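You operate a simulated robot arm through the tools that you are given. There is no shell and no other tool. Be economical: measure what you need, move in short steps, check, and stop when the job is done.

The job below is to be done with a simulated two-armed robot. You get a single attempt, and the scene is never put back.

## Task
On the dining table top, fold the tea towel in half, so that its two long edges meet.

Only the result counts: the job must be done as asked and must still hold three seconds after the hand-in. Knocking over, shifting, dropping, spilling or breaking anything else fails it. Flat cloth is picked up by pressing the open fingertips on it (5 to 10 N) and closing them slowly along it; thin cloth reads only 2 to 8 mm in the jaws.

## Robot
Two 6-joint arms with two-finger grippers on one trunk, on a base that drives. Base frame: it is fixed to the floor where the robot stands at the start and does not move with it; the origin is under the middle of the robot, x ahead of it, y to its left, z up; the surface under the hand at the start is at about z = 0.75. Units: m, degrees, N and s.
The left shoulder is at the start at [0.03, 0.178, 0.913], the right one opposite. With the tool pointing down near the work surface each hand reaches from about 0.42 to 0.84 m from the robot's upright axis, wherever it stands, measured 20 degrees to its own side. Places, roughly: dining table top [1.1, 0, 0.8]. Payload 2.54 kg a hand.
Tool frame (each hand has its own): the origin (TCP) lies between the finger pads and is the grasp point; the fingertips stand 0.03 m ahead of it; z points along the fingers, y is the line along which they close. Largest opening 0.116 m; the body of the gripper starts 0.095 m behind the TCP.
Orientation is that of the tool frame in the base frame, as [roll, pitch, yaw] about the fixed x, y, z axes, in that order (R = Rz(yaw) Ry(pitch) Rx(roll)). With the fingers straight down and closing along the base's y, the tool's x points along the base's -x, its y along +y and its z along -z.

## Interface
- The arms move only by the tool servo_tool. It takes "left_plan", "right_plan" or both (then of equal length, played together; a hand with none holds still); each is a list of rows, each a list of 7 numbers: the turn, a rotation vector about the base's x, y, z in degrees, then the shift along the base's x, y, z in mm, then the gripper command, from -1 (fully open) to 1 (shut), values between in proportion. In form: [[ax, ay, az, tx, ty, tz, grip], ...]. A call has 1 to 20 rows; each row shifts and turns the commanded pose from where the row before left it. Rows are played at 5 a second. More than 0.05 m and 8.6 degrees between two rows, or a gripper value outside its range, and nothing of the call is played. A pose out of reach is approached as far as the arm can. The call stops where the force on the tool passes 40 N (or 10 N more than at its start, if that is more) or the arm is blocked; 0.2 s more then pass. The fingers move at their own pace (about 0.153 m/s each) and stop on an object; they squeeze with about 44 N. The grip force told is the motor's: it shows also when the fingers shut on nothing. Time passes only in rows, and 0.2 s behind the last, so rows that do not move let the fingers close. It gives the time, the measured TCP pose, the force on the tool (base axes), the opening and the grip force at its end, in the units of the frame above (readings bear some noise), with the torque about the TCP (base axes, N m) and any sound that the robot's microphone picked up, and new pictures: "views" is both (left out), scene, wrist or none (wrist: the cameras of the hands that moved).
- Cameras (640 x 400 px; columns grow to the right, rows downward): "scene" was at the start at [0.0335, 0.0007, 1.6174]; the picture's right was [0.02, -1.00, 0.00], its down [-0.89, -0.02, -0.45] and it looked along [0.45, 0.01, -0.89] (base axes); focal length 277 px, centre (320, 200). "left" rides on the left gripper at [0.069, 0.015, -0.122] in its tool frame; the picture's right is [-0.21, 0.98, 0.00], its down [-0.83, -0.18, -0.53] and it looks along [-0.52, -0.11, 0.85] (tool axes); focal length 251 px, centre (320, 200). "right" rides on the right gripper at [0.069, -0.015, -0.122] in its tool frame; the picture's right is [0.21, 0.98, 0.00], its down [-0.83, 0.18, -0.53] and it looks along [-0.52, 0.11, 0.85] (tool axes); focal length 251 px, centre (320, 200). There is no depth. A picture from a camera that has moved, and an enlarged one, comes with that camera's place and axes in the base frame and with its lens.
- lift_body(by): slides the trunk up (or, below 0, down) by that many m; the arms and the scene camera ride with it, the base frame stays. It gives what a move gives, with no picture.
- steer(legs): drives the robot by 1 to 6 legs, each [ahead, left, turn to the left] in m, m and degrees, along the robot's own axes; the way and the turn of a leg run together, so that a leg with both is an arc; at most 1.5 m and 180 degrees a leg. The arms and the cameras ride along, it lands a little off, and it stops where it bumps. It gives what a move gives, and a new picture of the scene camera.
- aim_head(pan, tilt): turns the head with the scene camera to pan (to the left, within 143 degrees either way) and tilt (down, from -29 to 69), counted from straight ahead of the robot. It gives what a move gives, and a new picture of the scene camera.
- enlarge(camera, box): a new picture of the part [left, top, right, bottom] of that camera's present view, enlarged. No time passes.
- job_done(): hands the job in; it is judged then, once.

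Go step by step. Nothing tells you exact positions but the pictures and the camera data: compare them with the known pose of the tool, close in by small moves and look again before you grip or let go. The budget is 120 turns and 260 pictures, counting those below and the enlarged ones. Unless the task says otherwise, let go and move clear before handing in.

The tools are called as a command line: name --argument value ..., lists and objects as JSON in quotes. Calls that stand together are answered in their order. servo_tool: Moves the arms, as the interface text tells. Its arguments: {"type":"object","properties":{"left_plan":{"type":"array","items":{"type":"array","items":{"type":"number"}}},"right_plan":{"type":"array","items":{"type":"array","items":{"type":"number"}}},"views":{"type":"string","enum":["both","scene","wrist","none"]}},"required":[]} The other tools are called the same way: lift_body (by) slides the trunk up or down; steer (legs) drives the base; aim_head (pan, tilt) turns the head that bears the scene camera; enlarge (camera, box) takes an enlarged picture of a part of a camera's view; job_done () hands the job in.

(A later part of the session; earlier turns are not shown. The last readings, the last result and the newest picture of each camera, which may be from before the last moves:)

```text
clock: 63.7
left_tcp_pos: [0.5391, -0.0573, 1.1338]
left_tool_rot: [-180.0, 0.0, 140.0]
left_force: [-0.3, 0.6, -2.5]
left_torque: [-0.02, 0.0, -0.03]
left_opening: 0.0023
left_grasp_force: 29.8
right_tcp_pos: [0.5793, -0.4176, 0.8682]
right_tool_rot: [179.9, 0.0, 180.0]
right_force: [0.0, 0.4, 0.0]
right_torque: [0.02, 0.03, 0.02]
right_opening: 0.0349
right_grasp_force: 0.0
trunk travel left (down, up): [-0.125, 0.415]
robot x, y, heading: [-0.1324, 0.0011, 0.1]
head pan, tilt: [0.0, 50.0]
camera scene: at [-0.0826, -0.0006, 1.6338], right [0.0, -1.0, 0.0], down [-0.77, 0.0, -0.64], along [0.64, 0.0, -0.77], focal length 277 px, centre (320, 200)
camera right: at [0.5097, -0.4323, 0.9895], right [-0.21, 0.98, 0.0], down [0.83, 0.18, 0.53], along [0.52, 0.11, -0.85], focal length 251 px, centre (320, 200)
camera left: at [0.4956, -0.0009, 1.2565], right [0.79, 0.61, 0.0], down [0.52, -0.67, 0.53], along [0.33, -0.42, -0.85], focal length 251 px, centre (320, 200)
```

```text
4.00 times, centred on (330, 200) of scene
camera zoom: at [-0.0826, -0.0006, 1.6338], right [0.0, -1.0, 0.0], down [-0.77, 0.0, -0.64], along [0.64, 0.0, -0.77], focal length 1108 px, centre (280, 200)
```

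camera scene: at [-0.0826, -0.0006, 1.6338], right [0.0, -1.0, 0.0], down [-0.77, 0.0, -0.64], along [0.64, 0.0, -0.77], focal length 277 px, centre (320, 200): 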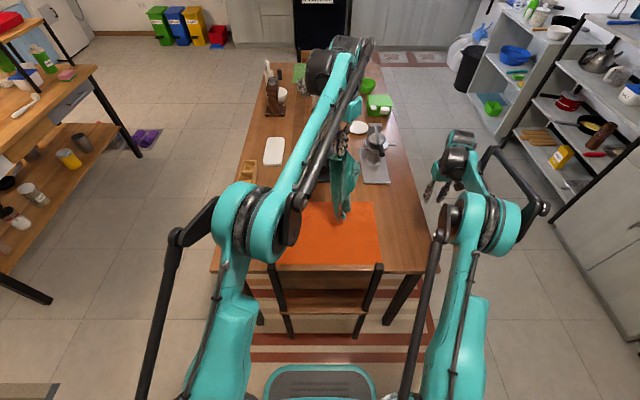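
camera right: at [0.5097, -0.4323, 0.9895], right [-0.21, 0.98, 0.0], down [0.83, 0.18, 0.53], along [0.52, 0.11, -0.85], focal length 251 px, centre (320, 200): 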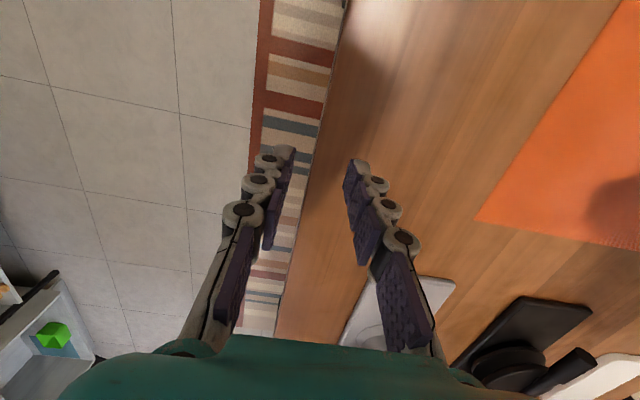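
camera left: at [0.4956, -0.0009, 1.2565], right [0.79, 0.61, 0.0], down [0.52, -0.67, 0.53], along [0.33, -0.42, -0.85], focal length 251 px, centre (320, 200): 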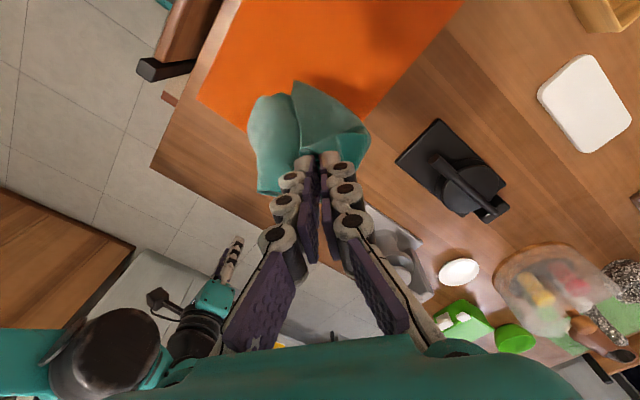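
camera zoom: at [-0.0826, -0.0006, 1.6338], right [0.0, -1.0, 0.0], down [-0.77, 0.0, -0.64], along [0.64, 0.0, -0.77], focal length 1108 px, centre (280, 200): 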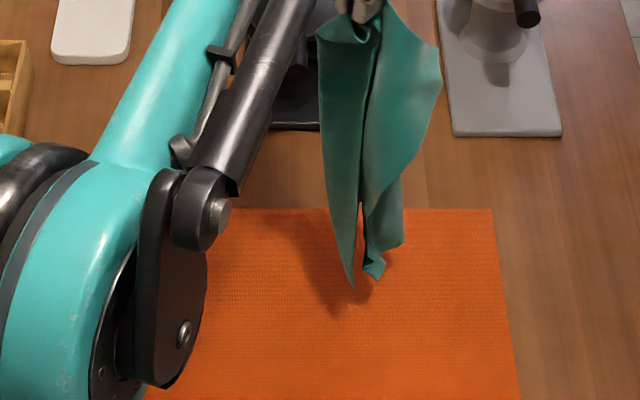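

The towel hangs freely. I'll lay it out toward the left by lowering in an arc.

servo_tool --left_plan '[[0, 0, 0, 0, 25, -22, 1], [0, 0, 0, 0, 25, -21, 1], [0, 0, 0, 0, 25, -21, 1], [0, 0, 0, 0, 24, -10, 1], [0, 0, 0, 0, 24, -10, 1], [0, 0, 0, 0, 24, -10, 1], [0, 0, 0, 0, 31, -24, 1], [0, 0, 0, 0, 31, -24, 1], [0, 0, 0, 0, 24, -31, 1], [0, 0, 0, 0, 24, -31, 1], [0, 0, 0, 0, 15, -36, 1], [0, 0, 0, 0, 15, -36, 1], [0, 0, 0, 0, 5, -28, 1], [0, 0, 0, 0, 5, -24, 1]]'

enlarge --camera "scene" --box '[250, 180, 410, 280]'

```text
clock: 66.7
left_tcp_pos: [0.5393, 0.2406, 0.8063]
left_tool_rot: [180.0, 0.0, 140.0]
left_force: [0.0, -1.2, 3.3]
left_torque: [0.04, -0.01, -0.03]
left_opening: 0.0013
left_grasp_force: 31.2
right_tcp_pos: [0.5784, -0.4164, 0.867]
right_tool_rot: [-180.0, 0.1, 179.9]
right_force: [0.5, 0.0, -0.6]
right_torque: [-0.03, 0.02, 0.02]
right_opening: 0.0349
right_grasp_force: 0.0
trunk travel left (down, up): [-0.125, 0.415]
robot x, y, heading: [-0.1305, 0.0008, 0.1]
head pan, tilt: [0.0, 50.0]
camera scene: at [-0.082, -0.0005, 1.6338], right [0.0, -1.0, 0.0], down [-0.77, 0.0, -0.64], along [0.64, 0.0, -0.77], focal length 277 px, centre (320, 200)
camera left: at [0.4954, 0.2963, 0.9283], right [0.79, 0.61, 0.0], down [0.52, -0.67, 0.53], along [0.33, -0.42, -0.85], focal length 251 px, centre (320, 200)
```

scene: 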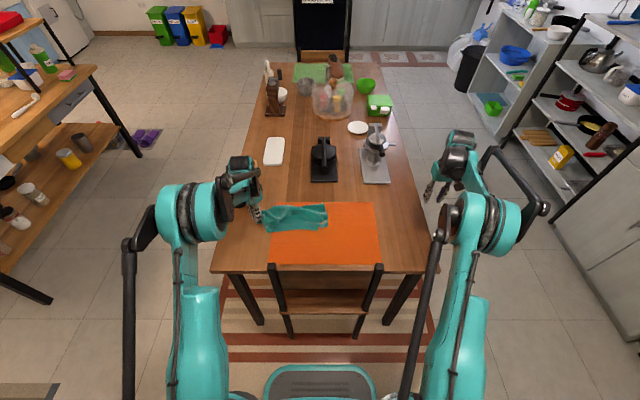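
left: 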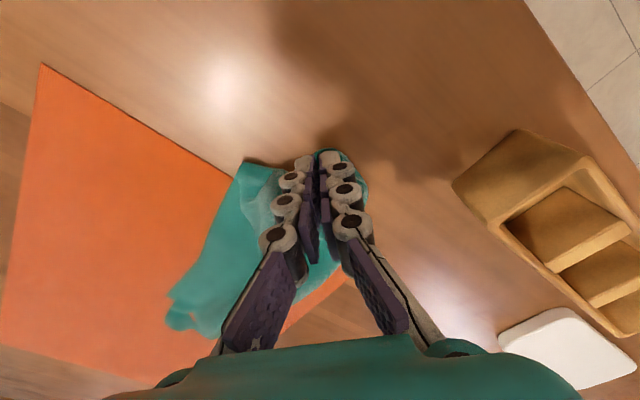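

```text
4.00 times, centred on (330, 230) of scene
camera zoom: at [-0.082, -0.0005, 1.6338], right [0.0, -1.0, 0.0], down [-0.77, 0.0, -0.64], along [0.64, 0.0, -0.77], focal length 1108 px, centre (280, 80)
```

zoom: 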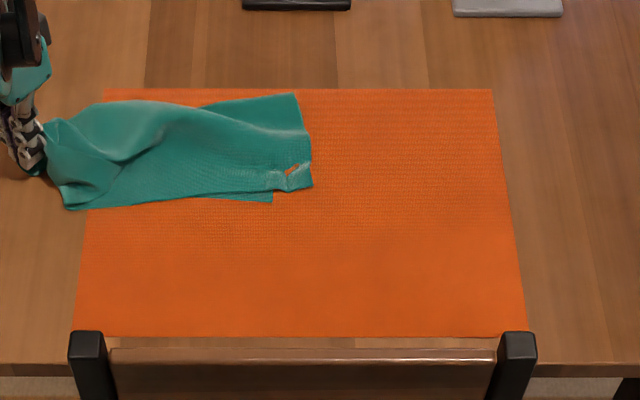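

It laid out as a strip already roughly folded in half lengthwise. I'll set the left end down, release, and inspect.

servo_tool --left_plan '[[0, 0, 0, 0, 0, -12, 1], [0, 0, 0, 0, 0, -4, 1], [0, 0, 0, 0, 0, 0, 0.7], [0, 0, 0, 0, 0, 0, 0.4], [0, 0, 0, 0, 0, 20, 0.4], [0, 0, 0, 0, 0, 45, 0.4], [0, 0, 0, -35, 20, 25, 0.4], [0, 0, 0, -35, 30, 0, 0.4], [0, 0, 0, -35, 30, 0, 0.4], [0, 0, 0, -25, 20, 0, 0.4]]' --views "wrist"

enlarge --camera "scene" --box '[235, 190, 347, 260]'

```text
clock: 68.9
left_tcp_pos: [0.4097, 0.3403, 0.8807]
left_tool_rot: [180.0, 0.0, 139.8]
left_force: [-0.5, -0.2, -0.2]
left_torque: [0.03, 0.0, 0.01]
left_opening: 0.0345
left_grasp_force: 0.2
right_tcp_pos: [0.5787, -0.4172, 0.8681]
right_tool_rot: [-179.9, 0.0, -180.0]
right_force: [0.3, 1.3, -0.2]
right_torque: [0.01, 0.0, 0.0]
right_opening: 0.0348
right_grasp_force: 0.1
trunk travel left (down, up): [-0.125, 0.415]
robot x, y, heading: [-0.1308, -0.0002, -0.2]
head pan, tilt: [0.0, 50.0]
camera left: at [0.3668, 0.3966, 1.0025], right [0.79, 0.61, 0.0], down [0.51, -0.67, 0.53], along [0.33, -0.42, -0.85], focal length 251 px, centre (320, 200)
```

left: 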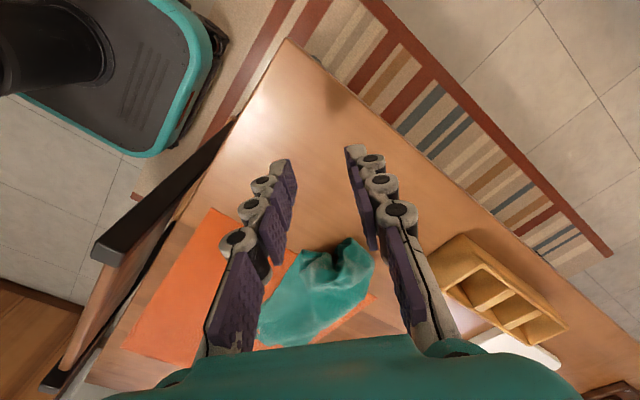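

```text
5.71 times, centred on (291, 225) of scene
camera zoom: at [-0.0828, -0.0005, 1.6338], right [0.0, -1.0, 0.0], down [-0.77, 0.0, -0.64], along [0.64, 0.0, -0.77], focal length 1583 px, centre (486, 57)
```

zoom: 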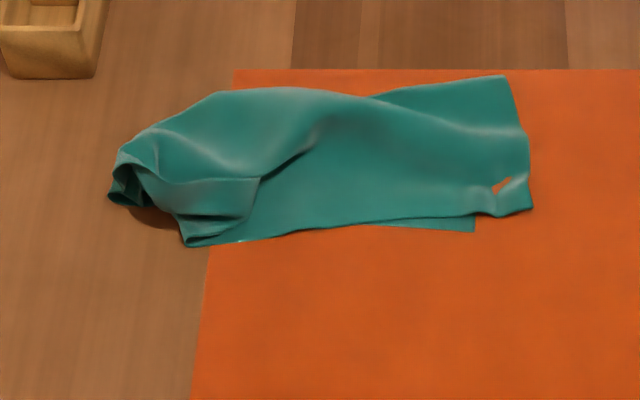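

I'll turn the left hand back and look from above with the wrist cameras.

servo_tool --left_plan '[[0, 0, 8, 0, -20, 25, -1], [0, 0, 8, 0, -20, 25, -1], [0, 0, 8, 0, -20, 20, -1], [0, 0, 8, 0, -20, 10, -1], [0, 0, 8, 0, -20, 10, -1], [0, 0, 0, 0, -30, 0, -1], [0, 0, 0, 0, -30, 0, -1]]' --right_plan '[[0, 0, 0, -20, 25, 15, 0.4], [0, 0, 0, -20, 25, 15, 0.4], [0, 0, 0, -20, 25, 15, 0.4], [0, 0, 0, -20, 25, 15, 0.4], [0, 0, 0, -20, 25, 15, 0.4], [0, 0, 0, -20, 25, 0, 0.4], [0, 0, 0, 0, 25, 0, 0.4]]' --views "wrist"

enlarge --camera "left" --box '[160, 60, 480, 260]'

enlarge --camera "right" --box '[320, 60, 640, 260]'

```text
clock: 70.5
left_tcp_pos: [0.4085, 0.1796, 0.97]
left_tool_rot: [179.9, 0.0, -179.9]
left_force: [-0.7, -0.8, 0.0]
left_torque: [0.01, -0.02, 0.05]
left_opening: 0.116
left_grasp_force: 0.1
right_tcp_pos: [0.4588, -0.2411, 0.9427]
right_tool_rot: [180.0, 0.0, 179.9]
right_force: [0.4, -1.0, 0.1]
right_torque: [0.0, 0.01, 0.01]
right_opening: 0.0345
right_grasp_force: 0.1
trunk travel left (down, up): [-0.125, 0.415]
robot x, y, heading: [-0.1351, 0.0008, 0.0]
head pan, tilt: [0.0, 50.0]
camera right: at [0.3898, -0.2568, 1.0638], right [-0.21, 0.98, 0.0], down [0.83, 0.18, 0.53], along [0.52, 0.11, -0.85], focal length 251 px, centre (320, 200)
camera left: at [0.3398, 0.1951, 1.093], right [0.21, 0.98, 0.0], down [0.83, -0.18, 0.53], along [0.52, -0.11, -0.85], focal length 251 px, centre (320, 200)
```

right: 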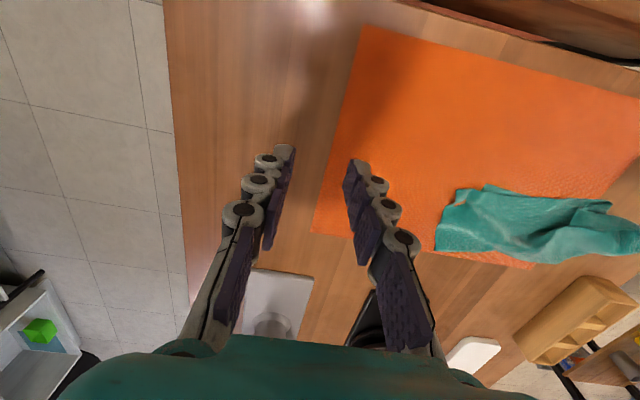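
left: 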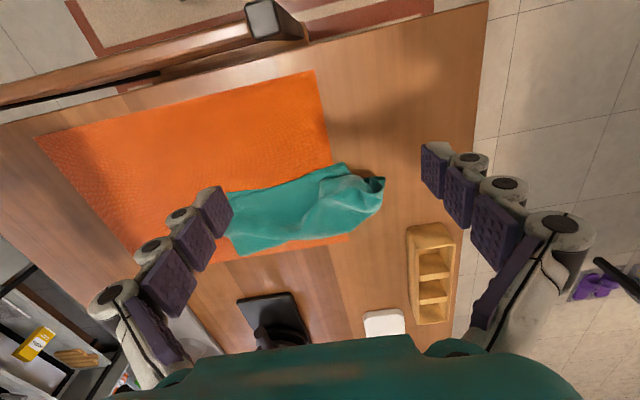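

```text
2.00 times, centred on (320, 160) of left
camera zoom: at [0.3398, 0.1951, 1.093], right [0.21, 0.98, 0.0], down [0.83, -0.18, 0.53], along [0.52, -0.11, -0.85], focal length 503 px, centre (320, 280)
```

zoom: 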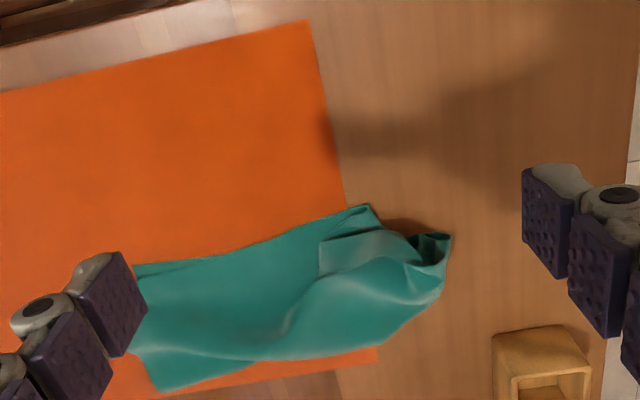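

```text
2.00 times, centred on (480, 160) of right
camera zoom: at [0.3898, -0.2568, 1.0638], right [-0.21, 0.98, 0.0], down [0.83, 0.18, 0.53], along [0.52, 0.11, -0.85], focal length 503 px, centre (0, 280)
```

zoom: 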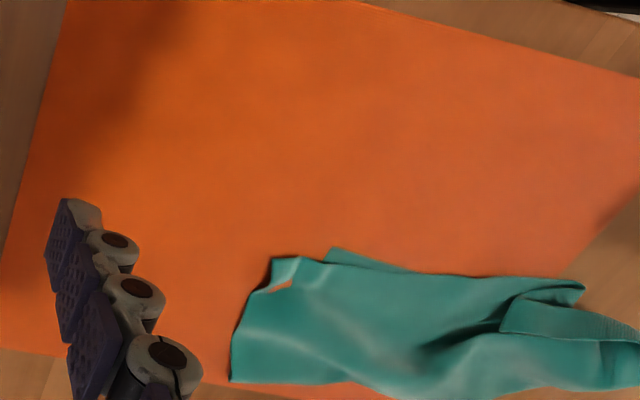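

The right end is neatly folded in half, but the left end is bunched. I'll pinch both layers at the right end with the right hand, lift so the left end hangs straight, and lay it out again toward the right.

servo_tool --left_plan '[[0, 0, 0, 0, 40, 0, 0.4], [0, 0, 0, 0, 40, 0, 0.4], [0, 0, 0, 0, 40, 0, 0.4], [0, 0, 0, 0, 30, 0, 0.4], [0, 0, 0, 0, 0, 0, 0.4], [0, 0, 0, 0, 0, 0, 0.4], [0, 0, 0, 0, 0, 0, 0.4], [0, 0, 0, 0, 0, 0, 0.4]]' --right_plan '[[0, 0, 0, 15, 35, -10, 0.38], [0, 0, 0, 15, 35, -10, 0.38], [0, 0, 0, 15, 35, -15, 0.38], [0, 0, 0, 15, 35, -15, 0.38], [0, 0, 0, 15, 35, -15, 0.38], [0, 0, 0, 15, 35, -15, 0.38], [0, 0, 0, 15, 30, -15, 0.38], [0, 0, 0, 11, 25, -18, 0.38]]' --views "wrist"

enlarge --camera "right" --box '[200, 40, 520, 240]'

```text
clock: 72.3
left_tcp_pos: [0.4089, 0.3281, 0.9701]
left_tool_rot: [-180.0, -0.1, -180.0]
left_force: [-0.6, 0.3, -0.5]
left_torque: [0.01, -0.01, -0.01]
left_opening: 0.0346
left_grasp_force: 0.1
right_tcp_pos: [0.5758, 0.0231, 0.8287]
right_tool_rot: [-180.0, 0.0, 180.0]
right_force: [0.4, -0.3, 0.5]
right_torque: [-0.03, 0.0, -0.01]
right_opening: 0.036
right_grasp_force: 0.0
trunk travel left (down, up): [-0.125, 0.415]
robot x, y, heading: [-0.1286, -0.0, 0.1]
head pan, tilt: [0.0, 50.0]
camera right: at [0.5065, 0.0084, 0.9509], right [-0.21, 0.98, 0.0], down [0.83, 0.18, 0.53], along [0.52, 0.11, -0.85], focal length 251 px, centre (320, 200)
camera left: at [0.34, 0.3451, 1.0924], right [0.21, 0.98, 0.0], down [0.83, -0.18, 0.53], along [0.52, -0.11, -0.85], focal length 251 px, centre (320, 200)
```

right: 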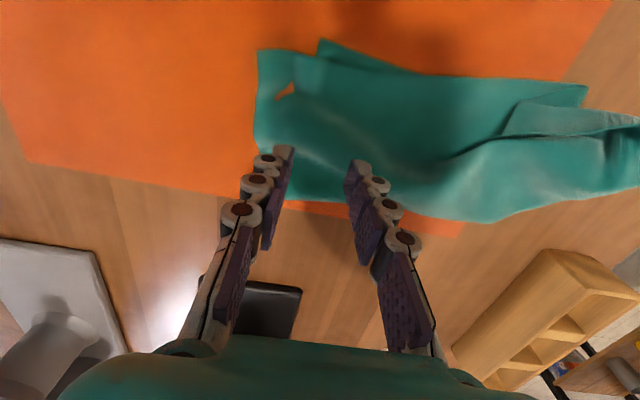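
left: 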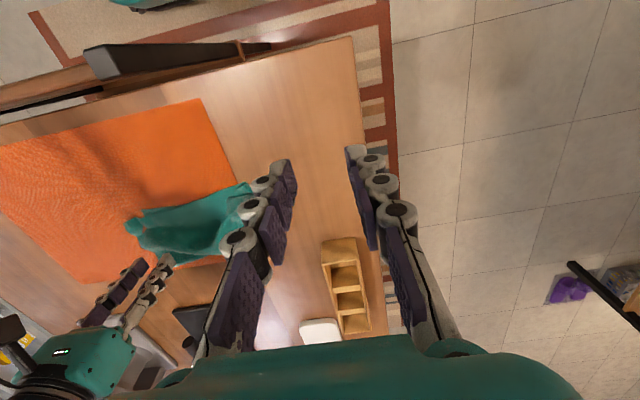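

```text
2.00 times, centred on (360, 140) of right
camera zoom: at [0.5065, 0.0084, 0.9509], right [-0.21, 0.98, 0.0], down [0.83, 0.18, 0.53], along [0.52, 0.11, -0.85], focal length 503 px, centre (240, 320)
```

zoom: 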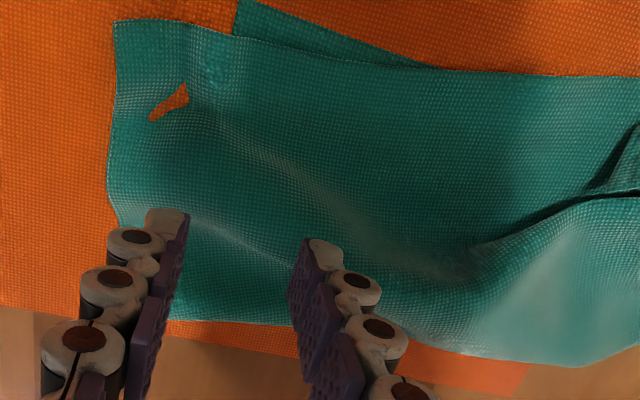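

servo_tool --right_plan '[[0, 0, 0, 0, -5, -20, 0.3], [0, 0, 0, 0, 0, -18, 0.3], [0, 0, 0, 0, 0, -5, 0.3], [0, 0, 0, 0, 0, -2, 0.3], [0, 0, 0, 0, 0, -1.5, 0.3], [0, 0, 0, 0, 0, -1, 0.3]]' --views "none"

servo_tool --right_plan '[[0, 0, 0, 0, 0, -0.5, 0.3], [0, 0, 0, 0, 0, 0, 0.36], [0, 0, 0, 0, 0, 0, 0.42], [0, 0, 0, 0, 0, 0, 0.48], [0, 0, 0, 0, 0, 0, 0.54], [0, 0, 0, 0, 0, 0, 0.6], [0, 0, 0, 0, 0, 0, 0.66], [0, 0, 0, 0, 0, 0, 0.72], [0, 0, 0, 0, 0, 0, 0.78], [0, 0, 0, 0, 0, 0, 0.84], [0, 0, 0, 0, 0, 0, 0.9], [0, 0, 0, 0, 0, 0, 1], [0, 0, 0, 0, 0, 0, 1], [0, 0, 0, 0, 0, 0, 1], [0, 0, 0, 0, 0, 10, 1], [0, 0, 0, 0, 0, 20, 1], [0, 0, 0, 0, 0, 20, 1]]' --views "wrist"

enlarge --camera "right" --box '[200, 40, 520, 240]'

```text
clock: 73.7
left_tcp_pos: [0.4077, 0.3293, 0.9683]
left_tool_rot: [-180.0, 0.0, 180.0]
left_force: [0.0, -0.6, -0.4]
left_torque: [-0.01, 0.02, -0.02]
left_opening: 0.0349
left_grasp_force: 0.1
right_tcp_pos: [0.5759, 0.0171, 0.7818]
right_tool_rot: [-180.0, -0.1, -179.9]
right_force: [-0.3, 0.4, 1.6]
right_torque: [0.06, -0.01, -0.02]
right_opening: 0.0405
right_grasp_force: 0.1
trunk travel left (down, up): [-0.125, 0.415]
robot x, y, heading: [-0.1314, 0.001, 0.1]
head pan, tilt: [0.0, 50.0]
```

```text
clock: 77.3
left_tcp_pos: [0.4091, 0.3308, 0.9701]
left_tool_rot: [180.0, 0.1, -179.9]
left_force: [0.4, -0.5, 0.2]
left_torque: [0.01, -0.01, -0.01]
left_opening: 0.0349
left_grasp_force: 0.1
right_tcp_pos: [0.5754, 0.0168, 0.8327]
right_tool_rot: [-180.0, 0.0, 180.0]
right_force: [0.1, -0.7, 1.8]
right_torque: [-0.16, 0.01, -0.02]
right_opening: 0.0044
right_grasp_force: 38.6
trunk travel left (down, up): [-0.125, 0.415]
robot x, y, heading: [-0.1314, 0.0024, 0.2]
head pan, tilt: [0.0, 50.0]
camera right: at [0.5061, 0.0022, 0.9539], right [-0.21, 0.98, 0.0], down [0.83, 0.18, 0.53], along [0.52, 0.11, -0.85], focal length 251 px, centre (320, 200)
```

right: 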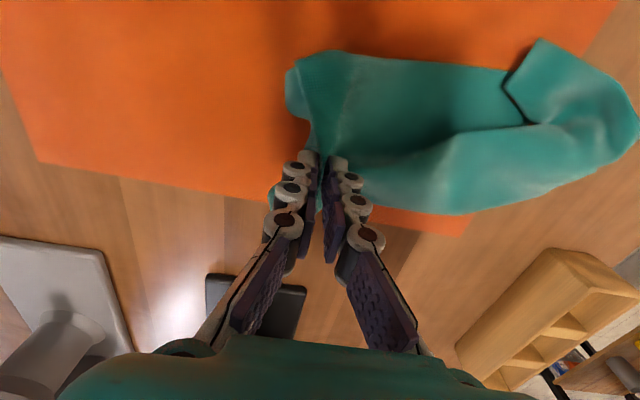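

```text
2.00 times, centred on (360, 140) of right
camera zoom: at [0.5061, 0.0022, 0.9539], right [-0.21, 0.98, 0.0], down [0.83, 0.18, 0.53], along [0.52, 0.11, -0.85], focal length 503 px, centre (240, 320)
```

zoom: 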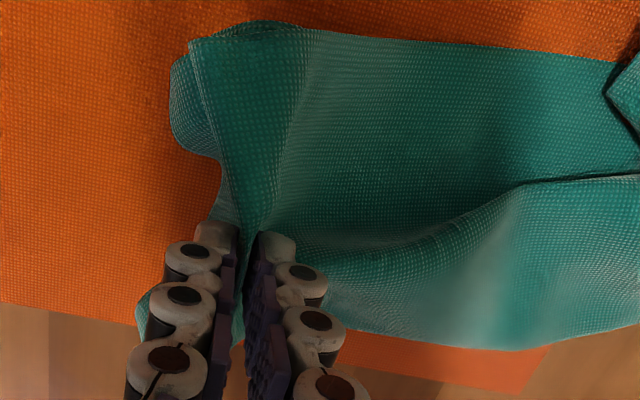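

Both layers are gripped (4.4 mm). I'll lift high so the left end hangs.

servo_tool --right_plan '[[0, 0, 0, 0, 6, 30, 1], [0, 0, 0, 0, 6, 30, 1], [0, 0, 0, 0, 6, 30, 1], [0, 0, 0, 0, 6, 30, 1], [0, 0, 0, 0, 6, 30, 1], [0, 0, 0, 0, 6, 30, 1], [0, 0, 0, 0, 6, 30, 1], [0, 0, 0, 0, 6, 30, 1], [0, 0, 0, 0, 6, 30, 1], [0, 0, 0, 0, 6, 30, 1], [0, 0, 0, 0, 0, 15, 1], [0, 0, 0, 0, 0, 0, 1], [0, 0, 0, 0, 0, 0, 1], [0, 0, 0, 0, 0, 0, 1]]'

enlarge --camera "scene" --box '[230, 130, 390, 230]'

enlarge --camera "left" --box '[0, 100, 320, 300]'

```text
clock: 80.3
left_tcp_pos: [0.409, 0.3297, 0.97]
left_tool_rot: [-180.0, 0.0, 180.0]
left_force: [1.0, 0.0, -0.7]
left_torque: [0.01, -0.01, -0.01]
left_opening: 0.0347
left_grasp_force: 0.0
right_tcp_pos: [0.558, 0.0706, 1.1372]
right_tool_rot: [-180.0, 0.0, 179.9]
right_force: [0.1, 0.1, -2.2]
right_torque: [-0.05, -0.02, -0.03]
right_opening: 0.0025
right_grasp_force: 29.0
right hand out of reach, approached as far as the arm can: row 10, 11
trunk travel left (down, up): [-0.125, 0.415]
robot x, y, heading: [-0.1341, 0.0001, 0.0]
head pan, tilt: [0.0, 50.0]
camera scene: at [-0.0827, -0.0005, 1.6338], right [0.0, -1.0, 0.0], down [-0.77, 0.0, -0.64], along [0.64, 0.0, -0.77], focal length 277 px, centre (320, 200)
camera right: at [0.4884, 0.0559, 1.2588], right [-0.21, 0.98, 0.0], down [0.83, 0.18, 0.53], along [0.52, 0.11, -0.85], focal length 251 px, centre (320, 200)
```

scene: 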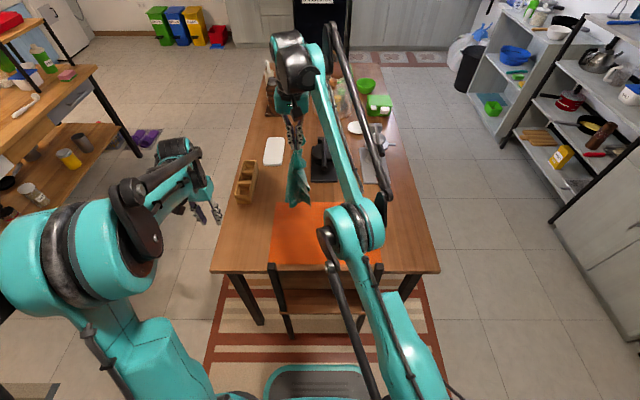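
right: 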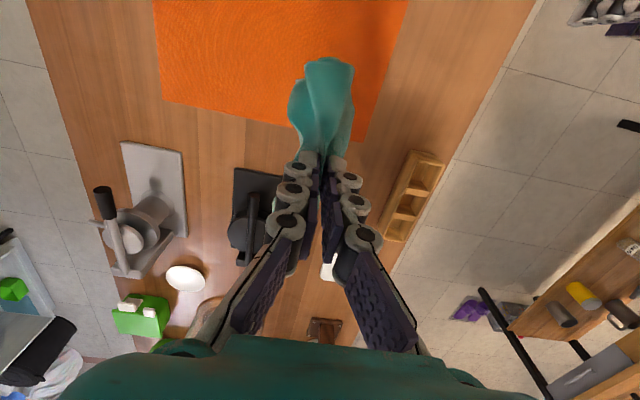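

```text
4.00 times, centred on (310, 180) of scene
camera zoom: at [-0.0827, -0.0005, 1.6338], right [0.0, -1.0, 0.0], down [-0.77, 0.0, -0.64], along [0.64, 0.0, -0.77], focal length 1108 px, centre (360, 280)
```

zoom: 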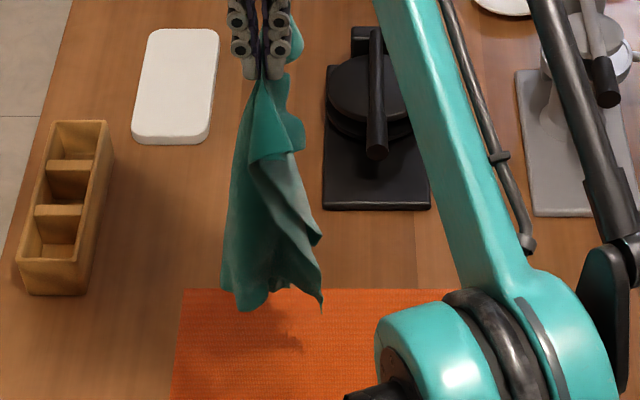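

```text
2.00 times, centred on (160, 200) of left
camera zoom: at [0.3393, 0.3447, 1.0929], right [0.21, 0.98, 0.0], down [0.83, -0.18, 0.53], along [0.52, -0.11, -0.85], focal length 503 px, centre (640, 200)
```

zoom: 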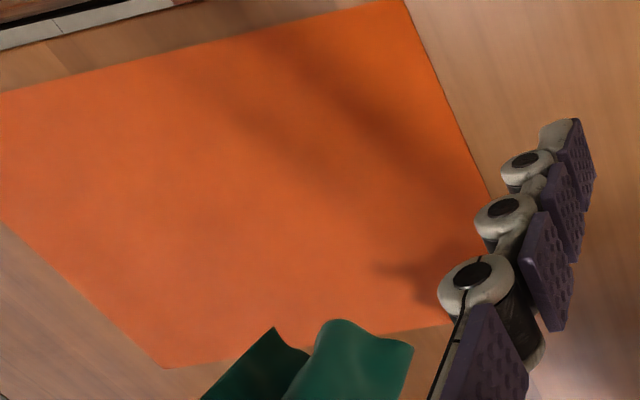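

It hangs well, with the far end opened. I'll lay it out to the right with an arc.

servo_tool --right_plan '[[0, 0, 0, 0, -20, -25, 1], [0, 0, 0, 0, -25, -24, 1], [0, 0, 0, 0, -25, -21, 1], [0, 0, 0, 0, -25, -10, 1], [0, 0, 0, 0, -25, -10, 1], [0, 0, 0, 0, -27, -10, 1], [0, 0, 0, 0, -31, -22, 1], [0, 0, 0, 0, -31, -24, 1], [0, 0, 0, 0, -26, -31, 1], [0, 0, 0, 0, -26, -31, 1], [0, 0, 0, 0, -20, -36, 1], [0, 0, 0, 0, -20, -36, 1], [0, 0, 0, 0, -15, -28, 1], [0, 0, 0, 0, -10, -28, 1], [0, 0, 0, 0, -10, -6, 1]]'

enlarge --camera "scene" --box '[260, 180, 420, 280]'

```text
clock: 83.5
left_tcp_pos: [0.4081, 0.3286, 0.9706]
left_tool_rot: [180.0, 0.0, -180.0]
left_force: [-0.1, 0.4, -0.9]
left_torque: [0.0, -0.05, -0.01]
left_opening: 0.0351
left_grasp_force: 0.1
right_tcp_pos: [0.6712, -0.2547, 0.8651]
right_tool_rot: [180.0, 0.1, 180.0]
right_force: [1.2, -0.1, -1.7]
right_torque: [0.04, -0.03, -0.02]
right_opening: 0.0056
right_grasp_force: 34.7
right hand out of reach, approached as far as the arm can: row 2, 3, 4, 5, 6, 7, 8, 9, 10, 11, 12
trunk travel left (down, up): [-0.125, 0.415]
robot x, y, heading: [-0.1308, -0.0011, -0.0]
head pan, tilt: [0.0, 50.0]
camera scene: at [-0.083, -0.0009, 1.6338], right [0.0, -1.0, 0.0], down [-0.77, 0.0, -0.64], along [0.64, 0.0, -0.77], focal length 277 px, centre (320, 200)
camera right: at [0.6012, -0.2692, 0.9871], right [-0.21, 0.98, 0.0], down [0.83, 0.18, 0.53], along [0.52, 0.11, -0.85], focal length 251 px, centre (320, 200)
```

scene: 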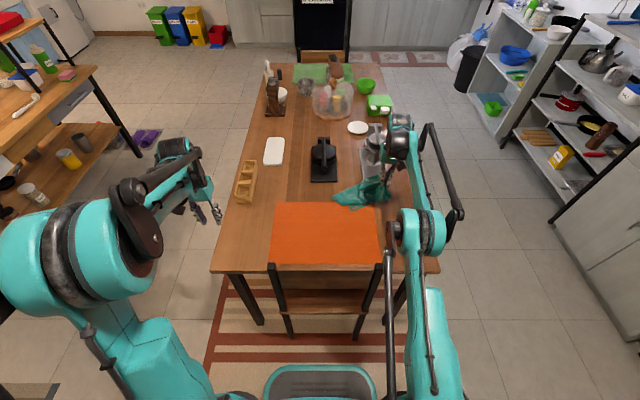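
right: 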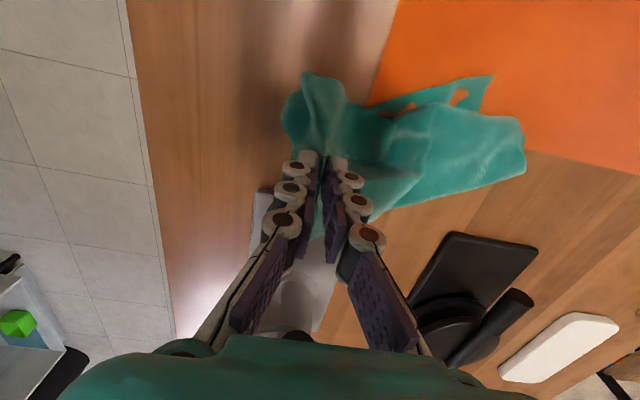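

```text
4.00 times, centred on (340, 230) of scene
camera zoom: at [-0.083, -0.0009, 1.6338], right [0.0, -1.0, 0.0], down [-0.77, 0.0, -0.64], along [0.64, 0.0, -0.77], focal length 1108 px, centre (240, 80)
```

zoom: 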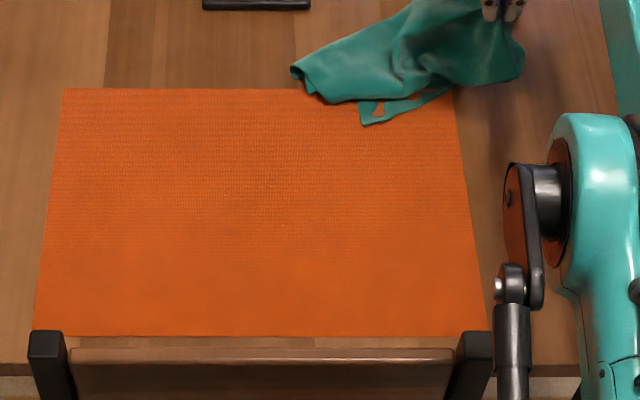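

The reach limit threw the path off. I'll lift again and bring the towel back over the mat at a nearer x before laying it out.

servo_tool --right_plan '[[0, 0, 0, -10, 0, 30, 1], [0, 0, 0, -20, 15, 30, 1], [0, 0, 0, -22, 25, 30, 1], [0, 0, 0, -22, 30, 30, 1], [0, 0, 0, -22, 30, 30, 1], [0, 0, 0, -22, 30, 30, 1], [0, 0, 0, -22, 30, 30, 1], [0, 0, 0, -22, 30, 30, 1], [0, 0, 0, 0, 30, 15, 1], [0, 0, 0, 0, 25, 0, 1], [0, 0, 0, 0, 0, 0, 1], [0, 0, 0, 0, 0, 0, 1]]' --views "scene"

enlarge --camera "scene" --box '[230, 130, 390, 230]'

```text
clock: 86.1
left_tcp_pos: [0.4089, 0.3291, 0.971]
left_tool_rot: [-180.0, 0.0, -180.0]
left_force: [-0.3, 0.0, 0.4]
left_torque: [0.0, -0.03, -0.03]
left_opening: 0.035
left_grasp_force: 0.0
right_tcp_pos: [0.5087, -0.0081, 1.1189]
right_tool_rot: [-179.9, 0.0, -180.0]
right_force: [-0.4, 0.5, -2.0]
right_torque: [0.05, -0.02, -0.01]
right_opening: 0.0055
right_grasp_force: 34.8
trunk travel left (down, up): [-0.125, 0.415]
robot x, y, heading: [-0.1311, -0.0031, -0.1]
head pan, tilt: [0.0, 50.0]
camera scene: at [-0.0826, -0.0004, 1.6338], right [0.0, -1.0, 0.0], down [-0.77, 0.0, -0.64], along [0.64, 0.0, -0.77], focal length 277 px, centre (320, 200)
```

scene: 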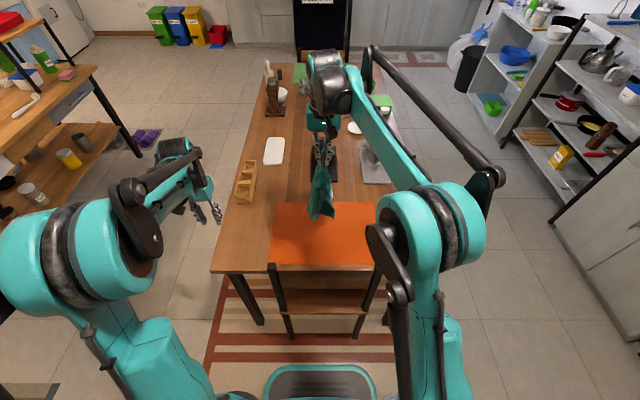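

```text
4.00 times, centred on (310, 180) of scene
camera zoom: at [-0.0826, -0.0004, 1.6338], right [0.0, -1.0, 0.0], down [-0.77, 0.0, -0.64], along [0.64, 0.0, -0.77], focal length 1108 px, centre (360, 280)
```

zoom: 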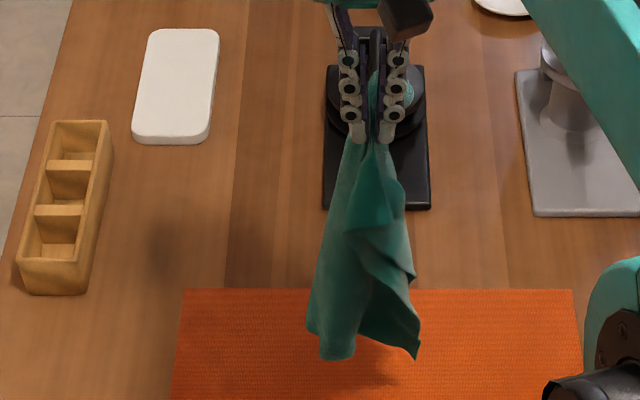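

The sheet hangs facing me, so laying it sideways bunches it. I'll turn the right hand 90° about the vertical so the sheet faces sideways first.

servo_tool --right_plan '[[0, 0, 8, 0, 0, 0, 1], [0, 0, 8, 0, 0, 0, 1], [0, 0, 8, 0, 0, 0, 1], [0, 0, 8, 0, 0, 0, 1], [0, 0, 8, 0, 0, 0, 1], [0, 0, 8, 0, 0, 0, 1], [0, 0, 8, 0, 0, 0, 1], [0, 0, 8, 0, 0, 0, 1], [0, 0, 8, 0, 0, 0, 1], [0, 0, 8, 0, 0, 0, 1], [0, 0, 8, 0, 0, 0, 1], [0, 0, 0, 0, 0, 0, 1], [0, 0, 0, 0, 0, 0, 1]]' --views "both"

enlarge --camera "scene" --box '[230, 130, 390, 230]'

```text
clock: 88.9
left_tcp_pos: [0.4092, 0.3294, 0.9692]
left_tool_rot: [-180.0, 0.1, 180.0]
left_force: [0.8, -0.2, -0.1]
left_torque: [0.02, 0.0, -0.02]
left_opening: 0.035
left_grasp_force: 0.2
right_tcp_pos: [0.5091, -0.0087, 1.1195]
right_tool_rot: [-180.0, -0.1, -92.0]
right_force: [-0.2, -0.1, -3.1]
right_torque: [-0.01, 0.03, 0.0]
right_opening: 0.0057
right_grasp_force: 35.1
trunk travel left (down, up): [-0.125, 0.415]
robot x, y, heading: [-0.1287, 0.0007, -0.1]
head pan, tilt: [0.0, 50.0]
camera scene: at [-0.0825, -0.0006, 1.6338], right [0.0, -1.0, 0.0], down [-0.77, 0.0, -0.64], along [0.64, 0.0, -0.77], focal length 277 px, centre (320, 200)
camera right: at [0.5215, -0.0777, 1.2412], right [-0.98, -0.18, 0.0], down [-0.15, 0.83, 0.53], along [-0.1, 0.53, -0.85], focal length 251 px, centre (320, 200)
```

scene: 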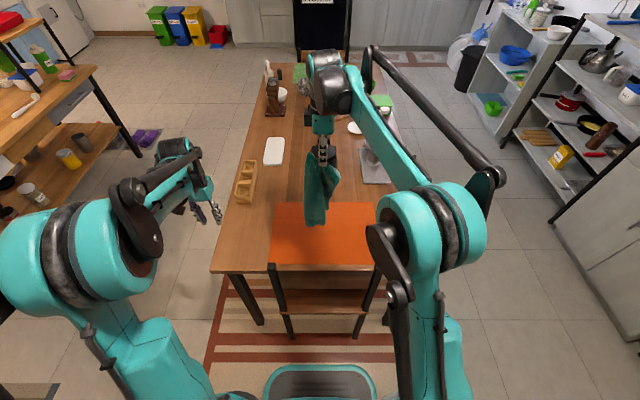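
right: 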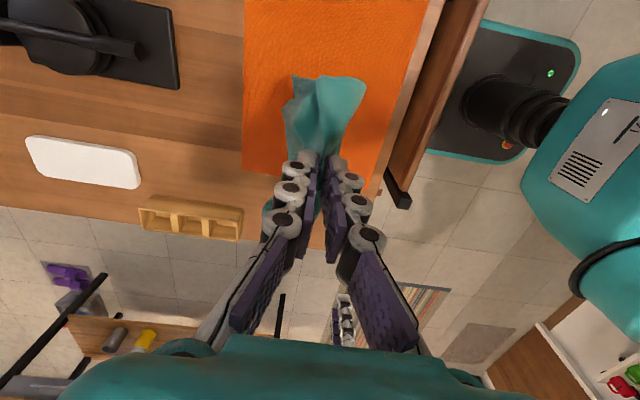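

```text
4.00 times, centred on (310, 180) of scene
camera zoom: at [-0.0825, -0.0006, 1.6338], right [0.0, -1.0, 0.0], down [-0.77, 0.0, -0.64], along [0.64, 0.0, -0.77], focal length 1108 px, centre (360, 280)
```

zoom: 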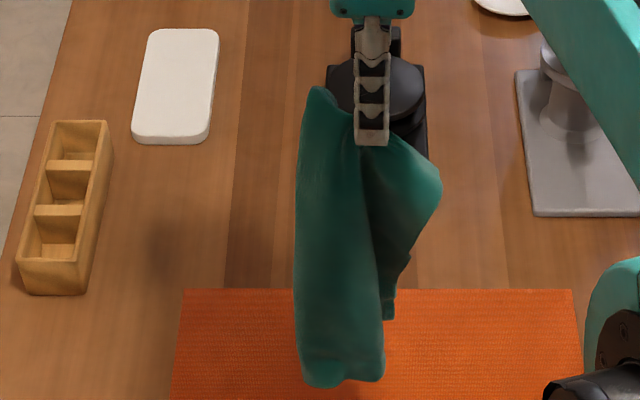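

Now I see the corners spread to both sides of the pinch, so the original hand angle was right for laying sideways. I'll turn it back.

servo_tool --right_plan '[[0, 0, -8, 0, 0, 0, 1], [0, 0, -8, 0, 0, 0, 1], [0, 0, -8, 0, 0, 0, 1], [0, 0, -8, 0, 0, 0, 1], [0, 0, -8, 0, 0, 0, 1], [0, 0, -8, 0, 0, 0, 1], [0, 0, -8, 0, 5, 0, 1], [0, 0, -8, 0, 5, 0, 1], [0, 0, -8, 0, 5, 0, 1], [0, 0, -8, 0, 5, 0, 1], [0, 0, -8, 0, 5, 0, 1], [0, 0, 0, 0, 5, 0, 1], [0, 0, 0, 0, 0, 0, 1], [0, 0, 0, 0, 0, 0, 1], [0, 0, 0, 0, 0, 0, 1]]' --views "wrist"

enlarge --camera "right" --box '[220, 20, 420, 170]'

```text
clock: 92.1
left_tcp_pos: [0.4093, 0.3294, 0.9707]
left_tool_rot: [179.9, 0.0, 180.0]
left_force: [0.2, -0.6, -0.5]
left_torque: [0.0, 0.03, 0.0]
left_opening: 0.0345
left_grasp_force: 0.0
right_tcp_pos: [0.5098, 0.0212, 1.1197]
right_tool_rot: [-179.9, 0.0, -179.9]
right_force: [-0.9, 0.4, -2.7]
right_torque: [0.0, -0.01, -0.01]
right_opening: 0.0059
right_grasp_force: 34.5
trunk travel left (down, up): [-0.125, 0.415]
robot x, y, heading: [-0.1296, -0.002, -0.1]
head pan, tilt: [0.0, 50.0]
camera right: at [0.4399, 0.0065, 1.2416], right [-0.21, 0.98, 0.0], down [0.83, 0.18, 0.53], along [0.52, 0.11, -0.85], focal length 251 px, centre (320, 200)
```

right: 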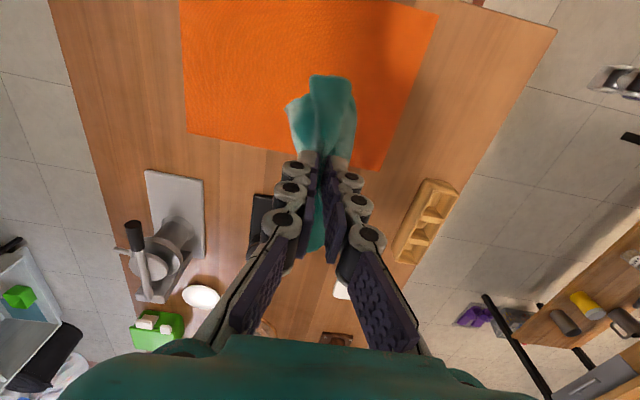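

```text
2.67 times, centred on (320, 95) of right
camera zoom: at [0.4399, 0.0065, 1.2416], right [-0.21, 0.98, 0.0], down [0.83, 0.18, 0.53], along [0.52, 0.11, -0.85], focal length 670 px, centre (320, 480)
```

zoom: 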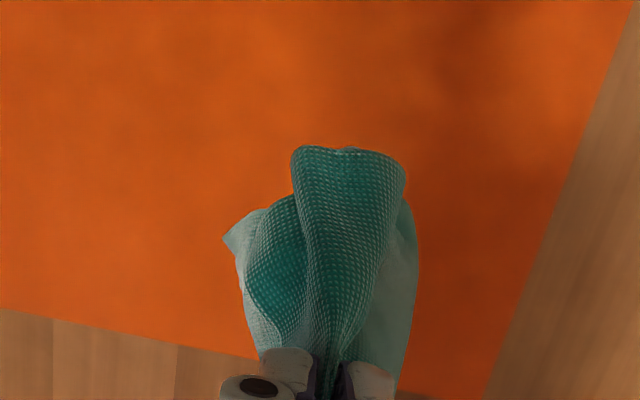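

Now I'll lay it down toward the right at constant x=0.51.

servo_tool --right_plan '[[0, 0, 0, 0, -15, -20, 1], [0, 0, 0, 0, -20, -20, 1], [0, 0, 0, 0, -25, -15, 1], [0, 0, 0, 0, -25, -12, 1], [0, 0, 0, 0, -25, -12, 1], [0, 0, 0, 0, -25, -14, 1], [0, 0, 0, 0, -25, -20, 1], [0, 0, 0, 0, -25, -22, 1], [0, 0, 0, 0, -24, -28, 1], [0, 0, 0, 0, -22, -30, 1], [0, 0, 0, 0, -20, -32, 1], [0, 0, 0, 0, -15, -32, 1], [0, 0, 0, 0, -12, -28, 1], [0, 0, 0, 0, -10, -20, 1], [0, 0, 0, 0, -10, -12, 1]]'

enlarge --camera "scene" --box '[260, 180, 420, 280]'

```text
clock: 95.3
left_tcp_pos: [0.408, 0.3288, 0.9702]
left_tool_rot: [179.9, 0.0, -180.0]
left_force: [-0.2, 0.1, -0.2]
left_torque: [-0.02, 0.03, 0.02]
left_opening: 0.0349
left_grasp_force: 0.0
right_tcp_pos: [0.509, -0.2768, 0.8024]
right_tool_rot: [180.0, 0.0, -180.0]
right_force: [-0.2, -0.1, -1.7]
right_torque: [0.01, 0.06, -0.02]
right_opening: 0.0055
right_grasp_force: 35.0
trunk travel left (down, up): [-0.125, 0.415]
robot x, y, heading: [-0.1253, -0.0032, 0.1]
head pan, tilt: [0.0, 50.0]
camera scene: at [-0.0823, -0.0011, 1.6338], right [0.0, -1.0, 0.0], down [-0.77, 0.0, -0.64], along [0.64, 0.0, -0.77], focal length 277 px, centre (320, 200)
camera right: at [0.44, -0.2923, 0.9245], right [-0.21, 0.98, 0.0], down [0.83, 0.18, 0.53], along [0.52, 0.11, -0.85], focal length 251 px, centre (320, 200)
```

scene: 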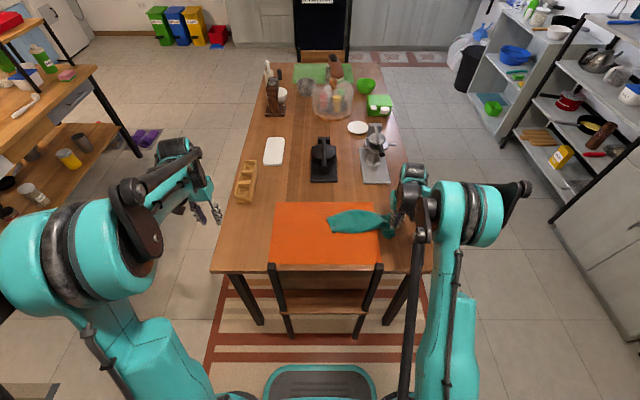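
right: 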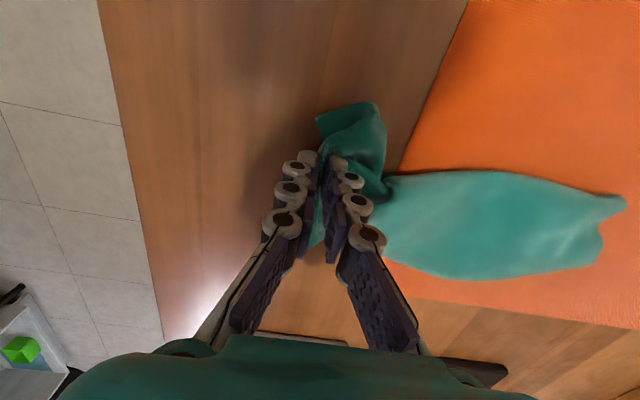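

```text
4.00 times, centred on (340, 230) of scene
camera zoom: at [-0.0823, -0.0011, 1.6338], right [0.0, -1.0, 0.0], down [-0.77, 0.0, -0.64], along [0.64, 0.0, -0.77], focal length 1108 px, centre (240, 80)
```

zoom: 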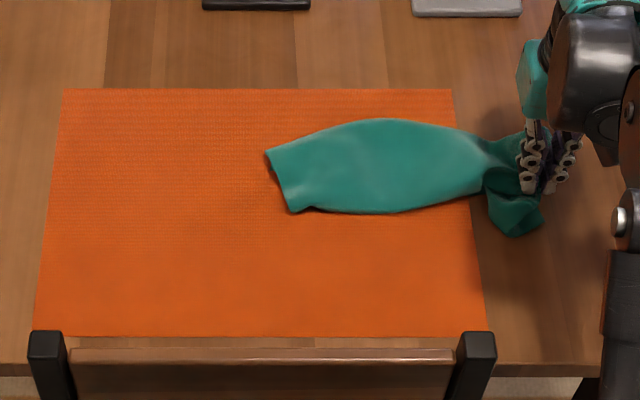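

A smooth strip, though folded under at the edges. I'll set down the right end and release to see its real shape.

servo_tool --right_plan '[[0, 0, 0, 0, -5, -10, 1], [0, 0, 0, 0, -3, -6, 1], [0, 0, 0, 0, 0, 0, 0.7], [0, 0, 0, 0, 0, 0, 0.3], [0, 0, 0, 0, 0, 20, 0.3], [0, 0, 0, -10, 0, 45, 0.3], [0, 0, 0, -30, 0, 25, 0.3], [0, 0, 0, -20, 20, 20, 0.3]]' --views "wrist"

enlarge --camera "scene" --box '[310, 190, 422, 260]'

enlarge --camera "right" --box '[280, 60, 600, 260]'

```text
clock: 97.1
left_tcp_pos: [0.4079, 0.3294, 0.9705]
left_tool_rot: [-180.0, 0.0, 180.0]
left_force: [0.3, -0.2, 0.7]
left_torque: [0.0, -0.03, 0.01]
left_opening: 0.0347
left_grasp_force: 0.0
right_tcp_pos: [0.4486, -0.2642, 0.8975]
right_tool_rot: [-179.9, 0.0, -180.0]
right_force: [0.7, 1.2, -0.1]
right_torque: [0.02, -0.02, 0.01]
right_opening: 0.0406
right_grasp_force: 0.1
trunk travel left (down, up): [-0.125, 0.415]
robot x, y, heading: [-0.1324, -0.0013, -0.1]
head pan, tilt: [0.0, 50.0]
camera right: at [0.3789, -0.2784, 1.0199], right [-0.21, 0.98, 0.0], down [0.83, 0.18, 0.53], along [0.52, 0.11, -0.85], focal length 251 px, centre (320, 200)
```

right: 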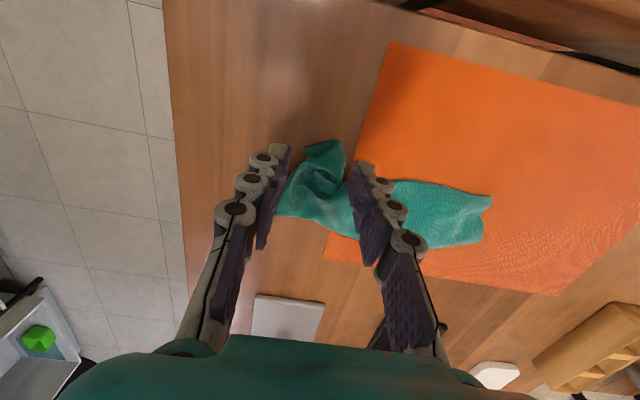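

```text
5.71 times, centred on (366, 225) of scene
camera zoom: at [-0.0836, 0.0004, 1.6338], right [0.0, -1.0, 0.0], down [-0.77, 0.0, -0.64], along [0.64, 0.0, -0.77], focal length 1583 px, centre (57, 57)
```

zoom: 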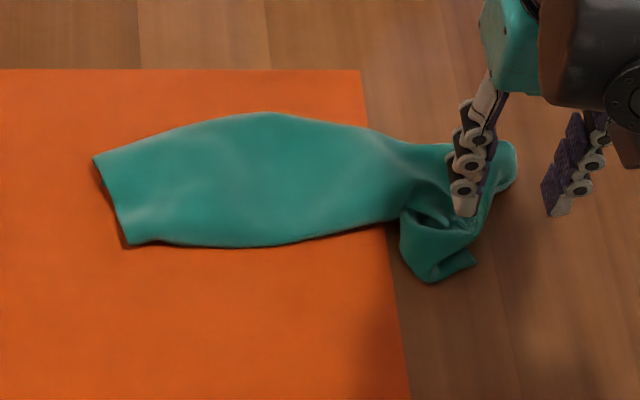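

```text
2.00 times, centred on (440, 160) of right
camera zoom: at [0.3789, -0.2784, 1.0199], right [-0.21, 0.98, 0.0], down [0.83, 0.18, 0.53], along [0.52, 0.11, -0.85], focal length 503 px, centre (80, 280)
```

zoom: 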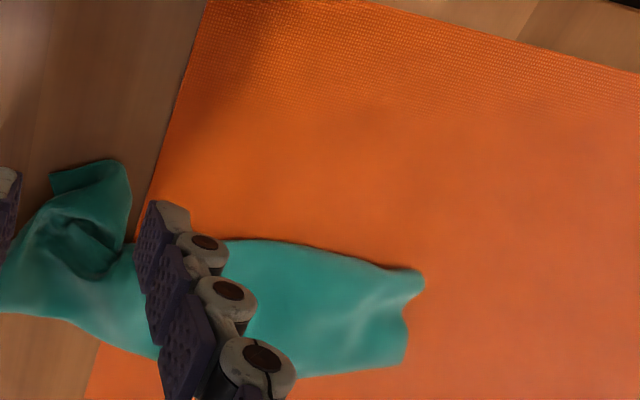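

The exposed corner at the right end near (0.48, -0.27) looks graspable. Hanging the towel from a single corner will open it fully. I'll move the right hand over it and look.

servo_tool --right_plan '[[0, 0, 0, 10, -5, -20, 0.38], [0, 0, 0, 10, -5, -20, 0.38], [0, 0, 0, 10, 0, -20, 0.38]]' --views "wrist"

enlarge --camera "right" --box '[220, 60, 460, 210]'

```text
clock: 97.9
left_tcp_pos: [0.4099, 0.3295, 0.9693]
left_tool_rot: [179.9, 0.0, 180.0]
left_force: [0.3, -0.4, 0.5]
left_torque: [0.01, -0.02, 0.01]
left_opening: 0.0351
left_grasp_force: 0.0
right_tcp_pos: [0.4803, -0.2737, 0.8368]
right_tool_rot: [179.9, 0.0, -179.9]
right_force: [0.5, 0.0, -0.3]
right_torque: [0.01, 0.03, -0.03]
right_opening: 0.0358
right_grasp_force: 0.0
trunk travel left (down, up): [-0.125, 0.415]
robot x, y, heading: [-0.1286, 0.0005, -0.3]
head pan, tilt: [0.0, 50.0]
camera right: at [0.4103, -0.2891, 0.9582], right [-0.21, 0.98, 0.0], down [0.83, 0.18, 0.53], along [0.52, 0.11, -0.85], focal length 251 px, centre (320, 200)
```

right: 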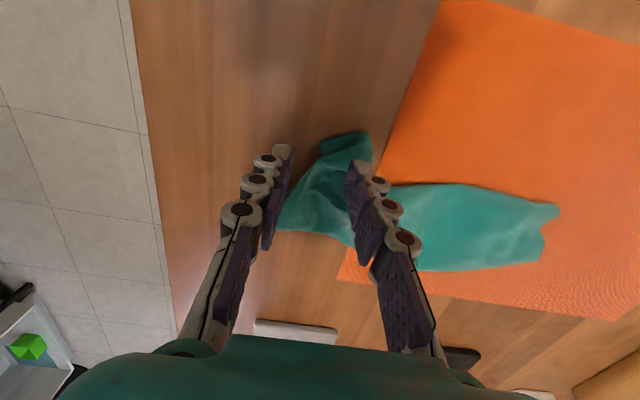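

```text
2.67 times, centred on (340, 135) of right
camera zoom: at [0.4103, -0.2891, 0.9582], right [-0.21, 0.98, 0.0], down [0.83, 0.18, 0.53], along [0.52, 0.11, -0.85], focal length 670 px, centre (267, 373)
```

zoom: 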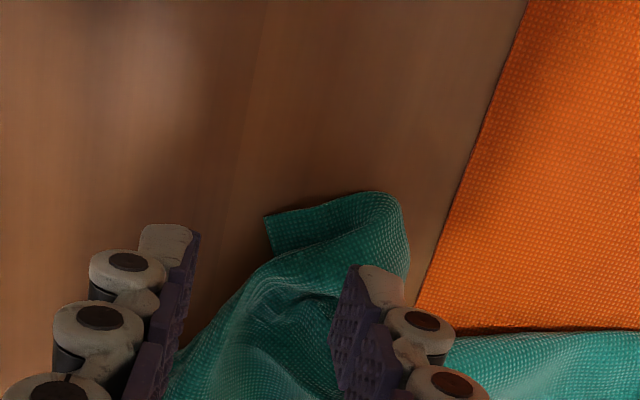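

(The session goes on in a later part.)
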